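You operate a simulated robot arm through the tools that you are given. There is no shell and no other tool. Be economical: measure what you need, move in short steps, check, and stop when the job is done.

You are at the controls of a simulated robot arm. One attempt, no reset.

## Task
Empty hopper B into the bins without mixing colours.
Fine: black onto black, silver onto silver, blue into the empty bin between them; leave the other hoppers and the filling machine alone.
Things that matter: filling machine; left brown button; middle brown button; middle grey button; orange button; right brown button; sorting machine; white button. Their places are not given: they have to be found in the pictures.

It is judged by the outcome, as a careful person would: the job done as asked, and still so three seconds after it is handed in. It fails if anything else is knocked over, pushed out of place, dropped, spilled or broken.

## Robot
A 6-joint arm with a two-finger parallel gripper, fixed in place. Base frame: the origin is at the foot of the arm, x ahead of it, y to its left, z up. Readings come in mm, degrees, newtons and seconds.
With the tool pointing down near the work surface it reaches from about 260 to 680 mm from the base axis. Its first joint turns from -66.0 to 66.0 degrees. Payload 2.9 kg.
Tool frame: the origin (TCP) lies between the finger pads and is the grasp point; the fingertips stand 30 mm ahead of it; z points along the fingers, y is the line along which they close. Largest opening 110 mm; finger width 20, thickness 10; the body of the gripper, 48 by 112 mm, starts 55 mm behind the TCP.
Orientation is told as [roll, pitch, yaw] about the base's x, y, z axes, in that order, counted from this pose: with the fingers straight down and closing along the base's y, the tool's x points along the base's -x, its y along +y and its z along -z.

## Interface
- The arm moves only by the tool arm_command. Its argument "commands" is text: rows parted by semicolons, each of 7 numbers parted by spaces: the shift along the tool's x, y, z in m, then the turn, a rotation vector about the tool's x, y, z in rad, then the gripper command, from -1 (fully open) to 1 (shut), values between in proportion. In form: x y z ax ay az gripper; .... A call has 1 to 20 rows; each row shifts and turns the commanded pose from where the row before left it, along the tool's axes as they then stand. Rows are played at 5 a second. More than 50 mm and 8.6 degrees between two rows, or a gripper value outside its range, and nothing of the call is played. Where a pose cannot be reached the arm comes as near as it can. A force on the tool above 80 N (or 10 N above the force at the start of the call, whichever is more), or a blocked arm, ends the call early, and 0.2 s more pass. The fingers move at their own pace (about 108 mm/s each) and stop on an object; they squeeze with about 23 N. The grip force told is the motor's: it shows also when the fingers shut on nothing. Time passes only in rows, and 0.2 s behind the last, so rows that do not move let the fingers close. The reply holds the time, the measured pose of the TCP, the force on the tool along the base axes, the opening and the grip force, in the units named above and with some noise, with the torque about the TCP (base axes, N m) and any sound that the robot's microphone picked up.
- Cameras (640 x 400 px; columns grow to the right, rows downward): "scene" is fixed at [70.7, 423.9, 1392.1]; the picture's right is [-0.84, -0.53, 0.00], its down [-0.25, 0.40, -0.88] and it looks along [0.47, -0.74, -0.47] (base axes); focal length 365 px, centre (320, 200). "wrist" rides on the gripper at [72, 17, -103] in the tool frame; the picture's right is [-0.23, 0.97, 0.00], its down [-0.76, -0.18, -0.62] and it looks along [-0.61, -0.14, 0.78] (tool axes); focal length 222 px, centre (320, 200).
- get_image(camera): a new picture of that camera. It takes no simulated time.
- pixel_to_xyz(camera, pixels): for up to 12 pixels [column, row] of the newest picture of that camera ("zoom" is the newest enlarged one), the place [x, y, z] in the base frame of the surface seen there, good to about 2 mm. It takes no simulated time.
- close_up(camera, box): a new picture of the part [left, top, right, bottom] of that camera's present view, enlarged. It takes no simulated time.
- hand_in(): hands the job in; it is judged then, once.

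Keep the steps short. Do not move on a guess: measure, check each grasp and each placing, and mend mistakes. In all there are 80 turns and 34 pictures (those below and enlarged ones count). Leave the gripper open and the arm clear of the work at the hand-in unless told otherwise, and finish with a single line.

The tools are called after "Request:" as name(argument=value, ...) on one line, values as JSON. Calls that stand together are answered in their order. arm_command: Moves the arm, as the interface text tells. Its arguments: {"type":"object","properties":{"commands":{"type":"string"}},"required":["commands"]} The other tools are called the same way: get_image (camera) takes a picture; pixel_to_xyz (camera, pixels) gives the place of the surface under pixels of a picture; close_up (camera, box) takes an enlarged picture of a part of a camera's view; hand_in () hands the job in.

At the start:

```text
t: 0.0
ee_pos: [384.3, -315.8, 1162.4]
tool_rot: [0.0, 0.1, 0.0]
contact_force: [-0.1, 0.1, -0.1]
ft_torque: [-0.03, 0.02, 0.02]
width: 110.0
grip_force: 0.2
```

scene: 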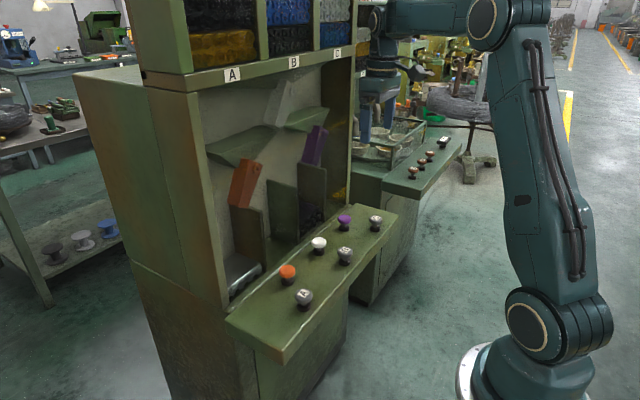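
wrist: 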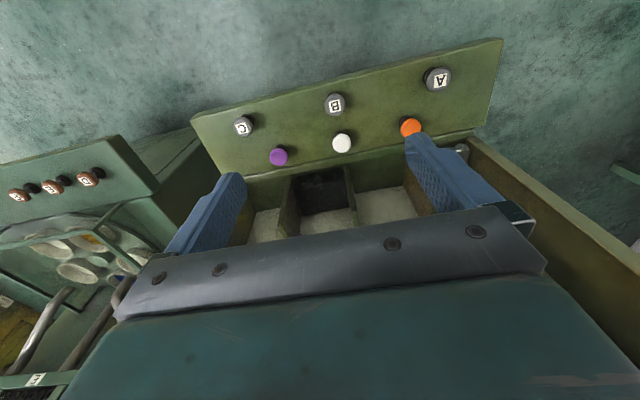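

I see a sorting machine with hoppers A, B and C, an orange, white and purple button, and grey buttons A, B and C. I'll enlarge the machine to see the gates, bins and hopper contents.

Request:
close_up(camera="scene", box=[180, 60, 400, 200])

Request:
close_up(camera="scene", box=[220, 180, 420, 320])

Request:
close_up(camera="wrist", box=[180, 40, 500, 250])

Request:
close_up(camera="scene", box=[160, 0, 400, 90])

```text
2.86 times, centred on (290, 130) of scene
```

zoom: 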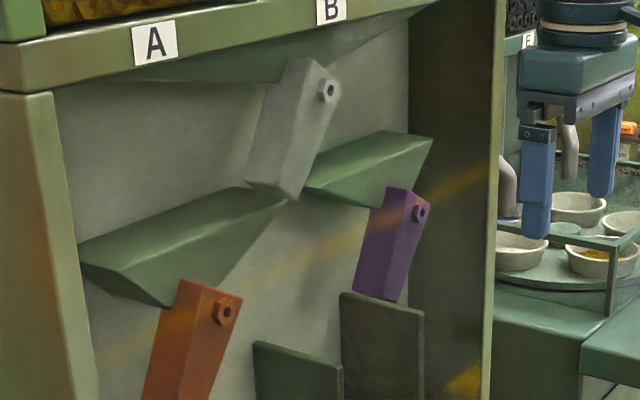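

```text
2.86 times, centred on (320, 250) of scene
```

zoom: 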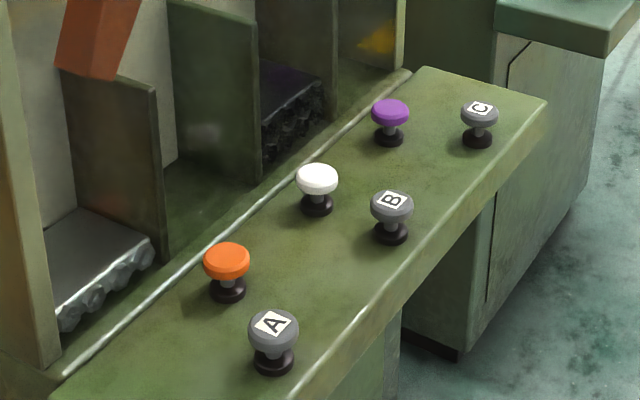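

```text
1.90 times, centred on (340, 145) of wrist
```

zoom: 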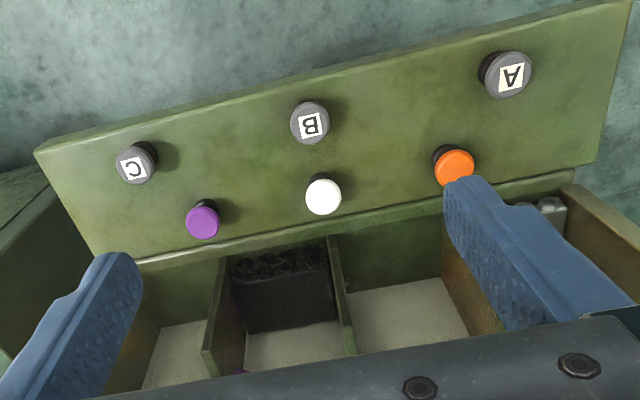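

```text
2.67 times, centred on (280, 45) of scene
```

zoom: 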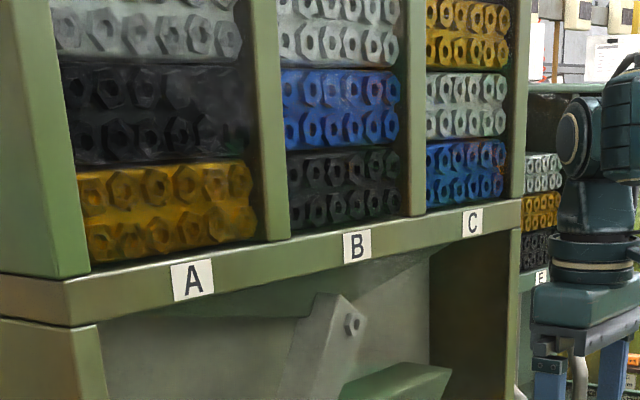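

Hopper B holds, from the bottom, black, blue, silver. The bins look like silver, empty, black, yellow. Next I'll measure the button tops and the flap and ramp geometry.

Request:
get_image(camera="scene")

Request:
pixel_to_xyz(camera="scene", pixels=[[287, 270], [319, 242], [344, 219], [303, 294], [345, 253], [376, 220], [232, 75], [294, 62], [337, 52], [245, 288], [360, 220], [300, 285]])

Request:
pixel_to_xyz(camera="scene", pixels=[[281, 124], [300, 85], [278, 127], [239, 164], [286, 126], [326, 112], [250, 162], [234, 200], [318, 128], [310, 161], [236, 212], [271, 185]])

```text
27 pictures are left
```

scene: 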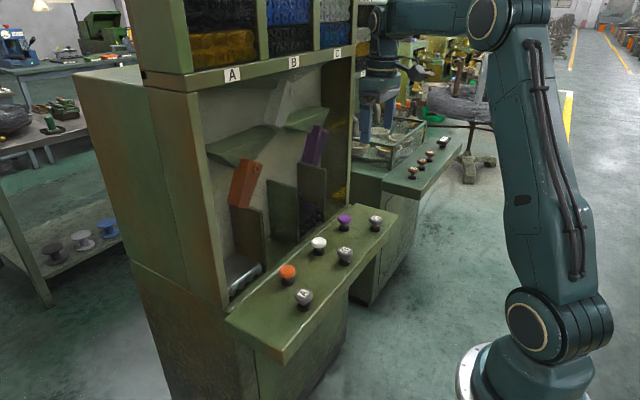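

```text
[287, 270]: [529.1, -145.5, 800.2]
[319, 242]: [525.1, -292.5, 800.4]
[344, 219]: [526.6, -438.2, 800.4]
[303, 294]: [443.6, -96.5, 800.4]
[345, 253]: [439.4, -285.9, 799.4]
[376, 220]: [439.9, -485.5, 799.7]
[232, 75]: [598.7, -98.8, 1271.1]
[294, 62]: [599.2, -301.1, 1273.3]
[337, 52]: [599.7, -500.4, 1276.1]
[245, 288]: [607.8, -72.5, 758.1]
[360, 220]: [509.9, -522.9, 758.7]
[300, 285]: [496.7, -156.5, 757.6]
```

```text
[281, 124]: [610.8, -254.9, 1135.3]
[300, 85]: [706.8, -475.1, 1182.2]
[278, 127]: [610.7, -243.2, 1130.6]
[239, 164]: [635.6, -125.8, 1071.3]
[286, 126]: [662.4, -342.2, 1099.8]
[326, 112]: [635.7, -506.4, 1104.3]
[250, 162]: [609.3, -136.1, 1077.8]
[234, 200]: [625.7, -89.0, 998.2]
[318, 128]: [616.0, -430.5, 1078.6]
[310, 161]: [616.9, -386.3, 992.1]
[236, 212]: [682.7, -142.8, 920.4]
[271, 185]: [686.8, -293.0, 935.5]
```

Button tops are at z≈800. Now the three flaps' front-face top and bottom points and the ramp edges, from a fresh enlargement.

Request:
close_up(camera="scene", box=[200, 70, 360, 230])

```text
2.50 times, centred on (280, 150) of scene
```

zoom: 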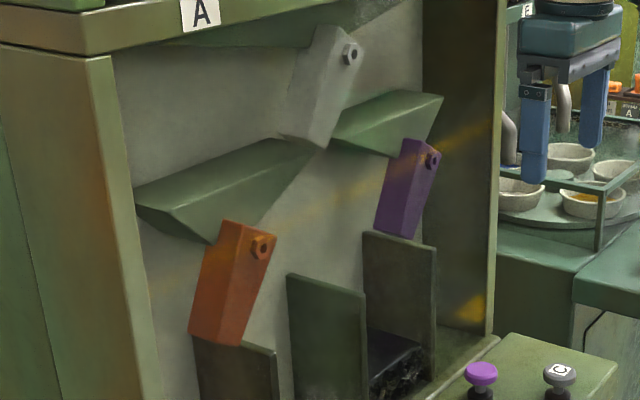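

I'll measure the flap bolts and bottom corners, the ramp ends and the divider tops.

Request:
pixel_to_xyz(camera="zoom", pixels=[[350, 55], [345, 80], [322, 140], [305, 135], [262, 247], [255, 265], [233, 340], [222, 338], [432, 158], [425, 175], [408, 234], [400, 232]])

Request:
pixel_to_xyz(camera="zoom", pixels=[[213, 238], [150, 210], [140, 192], [270, 145], [300, 158], [437, 98], [412, 150], [345, 145], [272, 352], [362, 300], [432, 252], [395, 345]])

```text
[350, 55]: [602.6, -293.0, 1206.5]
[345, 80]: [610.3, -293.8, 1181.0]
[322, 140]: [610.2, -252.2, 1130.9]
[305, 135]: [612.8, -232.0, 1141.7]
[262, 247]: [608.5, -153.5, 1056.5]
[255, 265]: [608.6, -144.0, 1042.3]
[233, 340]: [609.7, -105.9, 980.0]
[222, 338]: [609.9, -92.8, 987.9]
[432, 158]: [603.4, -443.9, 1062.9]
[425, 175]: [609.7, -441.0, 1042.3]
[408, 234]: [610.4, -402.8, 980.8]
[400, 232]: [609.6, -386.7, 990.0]
```

```text
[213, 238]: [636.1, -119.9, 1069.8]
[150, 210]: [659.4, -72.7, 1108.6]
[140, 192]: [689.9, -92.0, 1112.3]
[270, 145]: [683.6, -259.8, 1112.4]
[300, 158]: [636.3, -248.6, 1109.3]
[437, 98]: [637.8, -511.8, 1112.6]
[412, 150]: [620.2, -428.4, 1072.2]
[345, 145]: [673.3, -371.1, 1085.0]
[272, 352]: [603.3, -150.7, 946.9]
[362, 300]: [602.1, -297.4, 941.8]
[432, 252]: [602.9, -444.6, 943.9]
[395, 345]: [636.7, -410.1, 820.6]
```

The flaps are swinging chutes that pivot at the top:
- White: pivot at y≈-293, tip on the left (+y).
- Orange: pivot at y≈-153, tip on the left, over the silver bin.
- Purple: pivot at y≈-444, tip on the left, over the black bin.

The dividers are at y = -150, -297 and -444. The plan:
1. Black needs white to the right, with purple left as it is.
2. Blue needs white to the left and orange to the right.
3. Silver needs white to the left and orange to the left.

First I'll shut the gripper and go down clear of the panel at x=384.

Request:
arm_command(commands="0 0 0.02 0 0 0 1;0 0 0.04 0 0 0 1;0 0 0.04 0 0 0 1;0 0 0.04 0 0 0 1;0 0 0.04 0 0 0 1;0 0 0.04 0 0 0 1;0 0.012 0.03 0 0 0 1;0 0.013 0.02 0 0 0 1;0 0 0 0 0 0 1")

```text
t: 2.0
ee_pos: [383.8, -290.6, 889.4]
tool_rot: [0.0, 0.0, -0.1]
contact_force: [0.5, 0.2, 0.7]
ft_torque: [0.02, -0.03, 0.01]
width: 0.0
grip_force: 23.3
```

The gripper is shut and at z=889. Next I move forward over the white button (526, -291) and down to z≈845, with the fingertips about 15 mm above it.

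Request:
arm_command(commands="-0.03 0 0 0 0 0 1;-0.04 0 0 0 0 0 1;-0.04 0 0 0 0 0 1;-0.032 0 0 0 0 0 1;0 0 0.025 0 0 0 1;0 0 0.02 0 0 0 1;0 0 0 0 0 0 1")

Request:
get_image(camera="scene")

Request:
close_up(camera="wrist", box=[160, 0, 480, 200])

```text
t: 3.6
ee_pos: [526.1, -291.7, 847.0]
tool_rot: [0.1, 0.0, 0.0]
contact_force: [0.2, 1.5, 0.0]
ft_torque: [-0.01, 0.01, 0.01]
width: 0.0
grip_force: 23.6
```

```text
25 pictures are left
```

scene: 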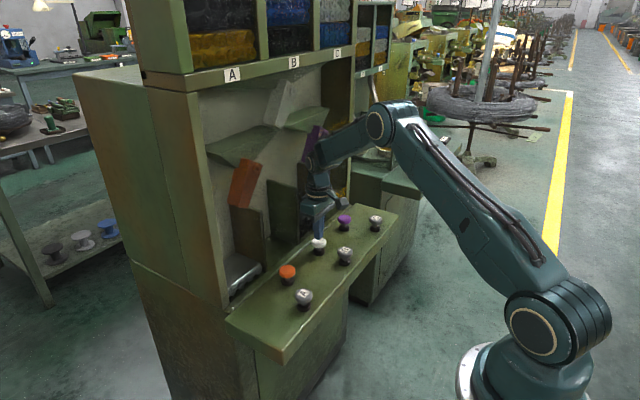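

```text
2.00 times, centred on (320, 100) of wrist
```

zoom: 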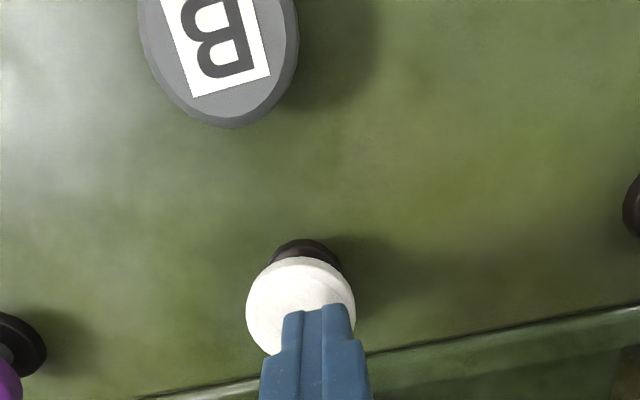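

The fingertips are above the white button. I'll press in small steps and come back up.

Request:
arm_command(commands="0 0 0.01 0 0 0 1;0 0 0.005 0 0 0 1;0 0 0.003 0 0 0 1;0 0 0.003 0 0 0 1;0 0 0 0 0 0 1")

```text
t: 4.8
ee_pos: [525.9, -291.9, 826.8]
tool_rot: [0.0, 0.0, 0.0]
contact_force: [0.8, 1.4, 4.1]
ft_torque: [0.07, 0.0, 0.0]
width: 0.1
grip_force: 22.8
```

Contact has begun (about 4 N). I'll press further in small steps.

Request:
arm_command(commands="0 0 0.002 0 0 0 1;0 0 0.002 0 0 0 1;0 0 0 0 0 0 1")

```text
t: 5.6
ee_pos: [527.7, -292.3, 821.5]
tool_rot: [0.0, 0.0, 0.0]
contact_force: [0.2, -0.3, 5.3]
ft_torque: [-0.02, 0.02, 0.05]
width: 0.0
grip_force: 23.0
heard: click
```

A click was heard. I'll lift straight off and look at the white flap.

Request:
arm_command(commands="0 0 -0.01 0 0 0 1;0 0 -0.02 0 0 0 1;0 0 -0.01 0 0 0 1;0 0 0 0 0 0 1")

Request:
close_up(camera="scene", box=[180, 0, 380, 230])

```text
t: 6.6
ee_pos: [526.5, -291.5, 860.8]
tool_rot: [-0.1, 0.1, 0.0]
contact_force: [1.2, -0.9, 0.5]
ft_torque: [0.03, 0.0, -0.02]
width: 0.0
grip_force: 23.3
```

```text
1.74 times, centred on (280, 115) of scene
```

zoom: 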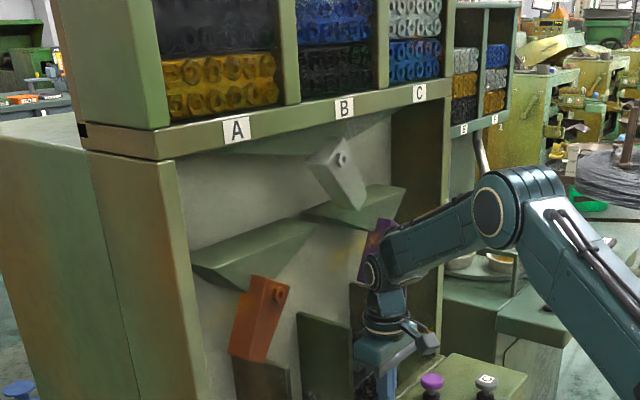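

White now tips right. I'll move back over button B (440, -291), then check purple before pressing.

Request:
arm_command(commands="0.04 0 0 0 0 0 1;0.046 0 0 0 0 0 1;0 0 0.01 0 0 0 1;0 0 0 0 0 0 1")

Request:
close_up(camera="scene", box=[200, 70, 400, 270])

Request:
close_up(camera="wrist", box=[160, 0, 480, 200])

```text
t: 7.6
ee_pos: [441.6, -292.6, 852.7]
tool_rot: [0.0, 0.0, -0.1]
contact_force: [0.2, -0.1, 0.4]
ft_torque: [0.02, 0.01, 0.02]
width: 0.0
grip_force: 23.4
```

```text
2.00 times, centred on (300, 170) of scene
```

zoom: 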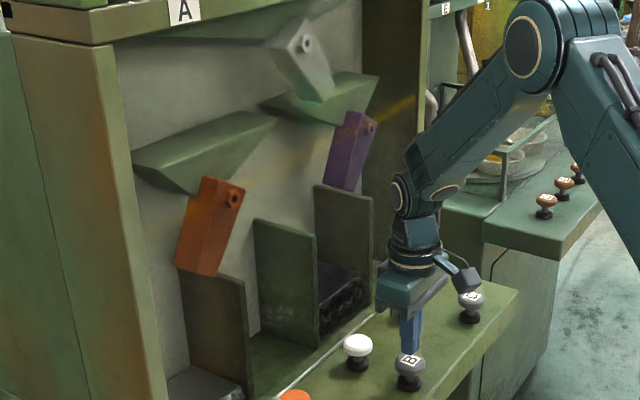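

```text
2.00 times, centred on (320, 100) of wrist
```

zoom: 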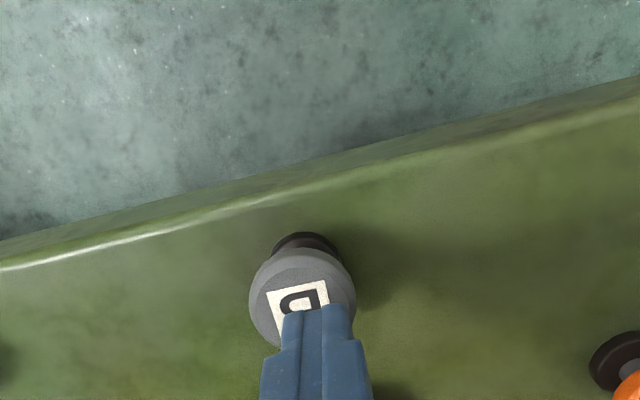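

White is right, purple is left over black, and the fingertips are over B. I'll press to about 822, the depth that clicked before, then lift at once.

Request:
arm_command(commands="0 0 0.015 0 0 0 1;0 0 0.01 0 0 0 1;0 0 0.003 0 0 0 1;0 0 0.003 0 0 0 1;0 0 -0.01 0 0 0 1;0 0 -0.02 0 0 0 1;0 0 0 0 0 0 1")

Request:
close_up(camera="scene", box=[180, 0, 400, 270])

```text
t: 9.2
ee_pos: [440.6, -290.5, 850.6]
tool_rot: [0.1, 0.2, 0.0]
contact_force: [1.1, 0.4, -0.2]
ft_torque: [0.0, 0.03, 0.01]
width: 0.2
grip_force: 22.8
heard: click
```

```text
1.48 times, centred on (290, 135) of scene
```

zoom: 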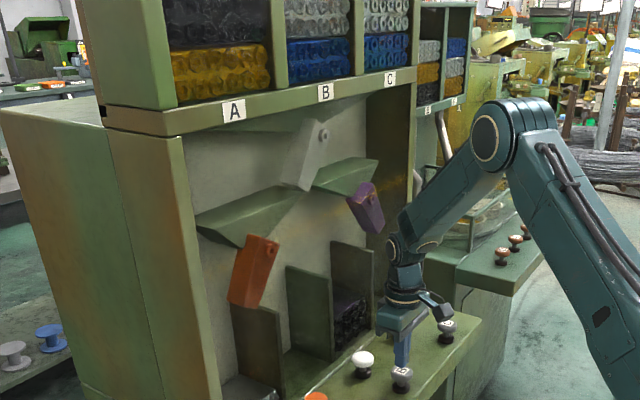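

The black layer landed on black. Each chute also flips when a load passes, so white is back on the left and purple is now on the right. Blue is at the bottom of B. For blue, orange must tip right, so I'll go over the orange button (529, -145).

Request:
arm_command(commands="0 0 -0.015 0 0 0 1;0 0.04 0 0 0 0 1;0 0.04 0 0 0 0 1;-0.02 0.04 0 0 0 0 1;-0.035 0.026 0 0 0 0 1;-0.033 0 0 0 0 0 1;0 0 0.013 0 0 0 1;0 0 0 0 0 0 1")

Request:
close_up(camera="wrist", box=[160, 0, 480, 200])

```text
t: 11.0
ee_pos: [528.7, -145.8, 854.5]
tool_rot: [0.0, 0.1, 0.0]
contact_force: [0.7, 0.2, 0.4]
ft_torque: [0.01, 0.0, 0.0]
width: 0.0
grip_force: 22.4
```

```text
2.00 times, centred on (320, 100) of wrist
```

zoom: 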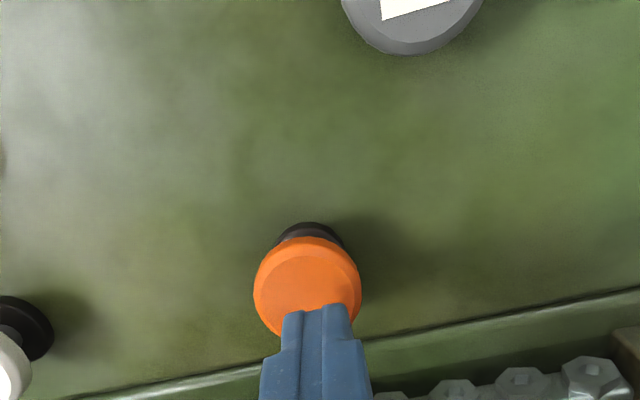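

The fingertips are over orange. I'll press to about 822, lift, and return over B.

Request:
arm_command(commands="0 0 0.017 0 0 0 1;0 0 0.01 0 0 0 1;0 0 0.003 0 0 0 1;0 0 0.003 0 0 0 1;0 0 -0.013 0 0 0 1;0 0 -0.03 0 0 0 1;0.033 0 0 0 0 0 1;0.035 -0.026 0 0 0 0 1;0.02 -0.04 0 0 0 0 1;0 -0.04 0 0 0 0 1;0 -0.04 0 0 0 0 1;0 0 0.013 0 0 0 1;0 0 0 0 0 0 1")

Request:
close_up(camera="scene", box=[180, 0, 400, 270])

```text
t: 13.8
ee_pos: [441.0, -293.0, 850.6]
tool_rot: [0.0, 0.0, 0.1]
contact_force: [-0.1, -0.7, 0.3]
ft_torque: [0.0, -0.02, 0.03]
width: 0.0
grip_force: 22.7
heard: click
```

```text
1.48 times, centred on (290, 135) of scene
```

zoom: 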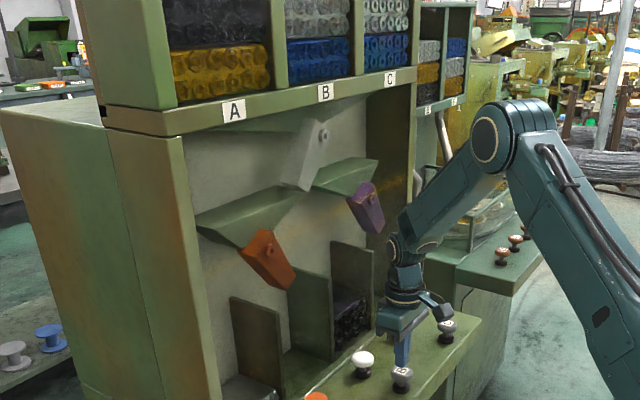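

White is left and orange is right, over the empty bin. The gripper is over B, so I'll press B for blue.

Request:
arm_command(commands="0 0 0.013 0 0 0 1;0 0 0.01 0 0 0 1;0 0 0.003 0 0 0 1;0 0 0.003 0 0 0 1;0 0 -0.009 0 0 0 1;0 0 -0.03 0 0 0 1;0 0 0 0 0 0 1;0 0 0 0 0 0 1")

Request:
close_up(camera="scene", box=[180, 0, 400, 270])

```text
t: 15.6
ee_pos: [440.7, -292.4, 859.6]
tool_rot: [0.0, 0.0, 0.0]
contact_force: [-0.2, -0.9, -0.5]
ft_torque: [0.01, -0.02, 0.02]
width: 0.0
grip_force: 23.1
heard: click
```

```text
1.48 times, centred on (290, 135) of scene
```

zoom: 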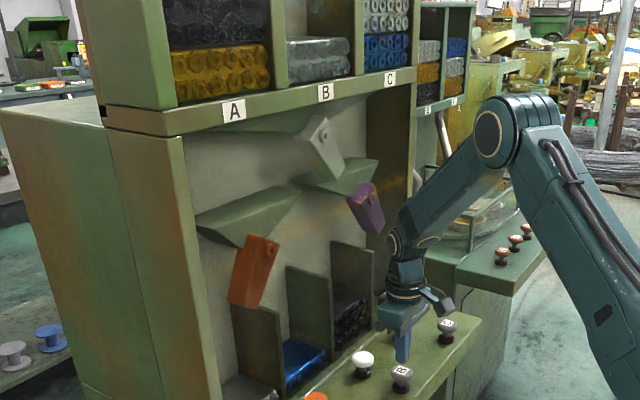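

Blue is in the formerly empty bin. White flipped right and orange flipped left. Only silver is left in B, so white must go back to the left. I'll press white and return over B.

Request:
arm_command(commands="-0.04 0 0 0 0 0 1;-0.046 0 0 0 0 0 1;0 0 0 0 0 0 1;0 0 0.022 0 0 0 1;0 0 0.01 0 0 0 1;0 0 0.003 0 0 0 1;0 0 0.003 0 0 0 1;0 0 -0.013 0 0 0 1;0 0 -0.03 0 0 0 1;0.04 0 0 0 0 0 1;0.046 0 0 0 0 0 1;0 0 0.012 0 0 0 1;0 0 0 0 0 0 1")

Request:
close_up(camera="scene", box=[180, 0, 400, 270])

```text
t: 18.4
ee_pos: [439.2, -291.0, 854.8]
tool_rot: [0.0, 0.1, 0.0]
contact_force: [-0.1, -0.9, -0.5]
ft_torque: [0.01, -0.04, 0.03]
width: 0.0
grip_force: 23.1
```

```text
1.48 times, centred on (290, 135) of scene
```

zoom: 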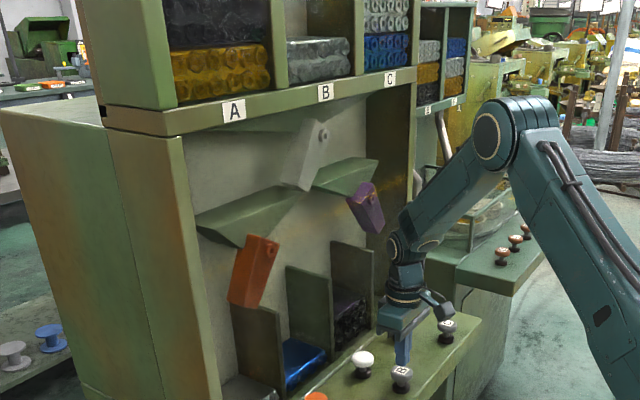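

White is left (no click was reported this time, but the picture shows it moved), and orange is left over silver. I'll press B for silver.

Request:
arm_command(commands="0 0 0.017 0 0 0 1;0 0 0.01 0 0 0 1;0 0 0.003 0 0 0 1;0 0 0.003 0 0 0 1;0 0 -0.013 0 0 0 1;0 0 -0.03 0 0 0 1;0 0 0 0 0 0 1;0 0 0 0 0 0 1")

Request:
close_up(camera="scene", box=[180, 0, 400, 270])

```text
t: 20.2
ee_pos: [439.3, -291.5, 863.7]
tool_rot: [-0.1, 0.0, 0.0]
contact_force: [-0.2, 0.6, -0.3]
ft_torque: [-0.01, -0.02, 0.0]
width: 0.0
grip_force: 23.0
heard: click
```

```text
1.48 times, centred on (290, 135) of scene
```

zoom: 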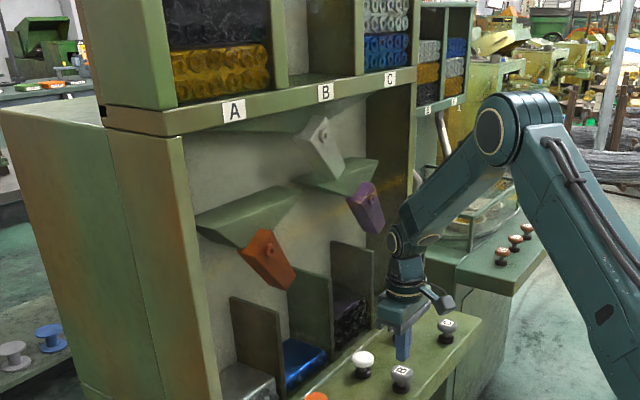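

Hopper B is empty and silver landed on silver. I'll lift away, back off clear of the panel and open the gripper.

Request:
arm_command(commands="0 0 -0.04 0 0 0 1;0 0 -0.04 0 0 0 1;0.03 0 -0.04 0 0 0 1;0.025 0 -0.04 0 0 0 1;0 0 -0.04 0 0 0 -1;0 0 -0.04 0 0 0 -1;0 0 -0.03 0 0 0 -1;0 0 0 0 0 0 -1;0 0 0 0 0 0 -1")

Request:
get_image(camera="scene")

Request:
get_image(camera="wrist")

```text
t: 22.2
ee_pos: [387.0, -292.0, 1133.3]
tool_rot: [-0.1, -0.1, 0.0]
contact_force: [-0.1, -0.2, 0.2]
ft_torque: [-0.02, 0.01, 0.01]
width: 110.1
grip_force: 0.1
```

```text
14 pictures are left
```

scene: 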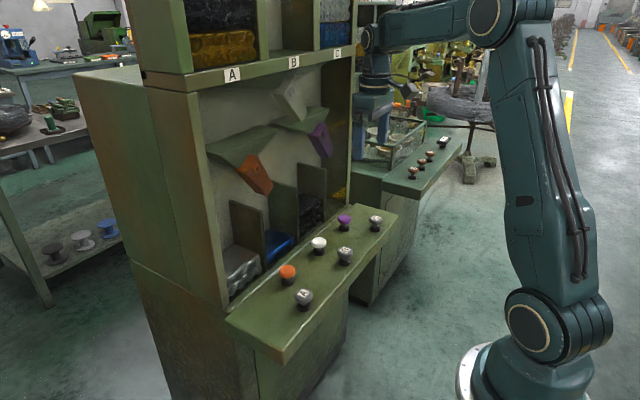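

```text
13 pictures are left
```

wrist: 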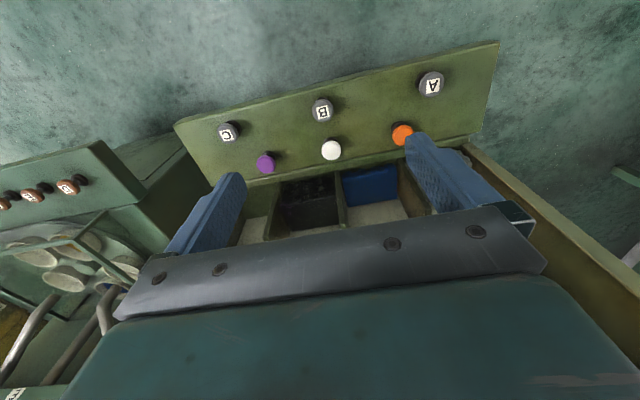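

B is empty, the silver, blue and black bins are right, hoppers A and C are untouched, and the arm is clear with the gripper open. I'm handing in.

Request:
hand_in()

```text
The job is handed in.
```

Hopper B is empty: black went onto black, blue into the empty bin, and silver onto silver, with the other hoppers and the filling machine left alone.
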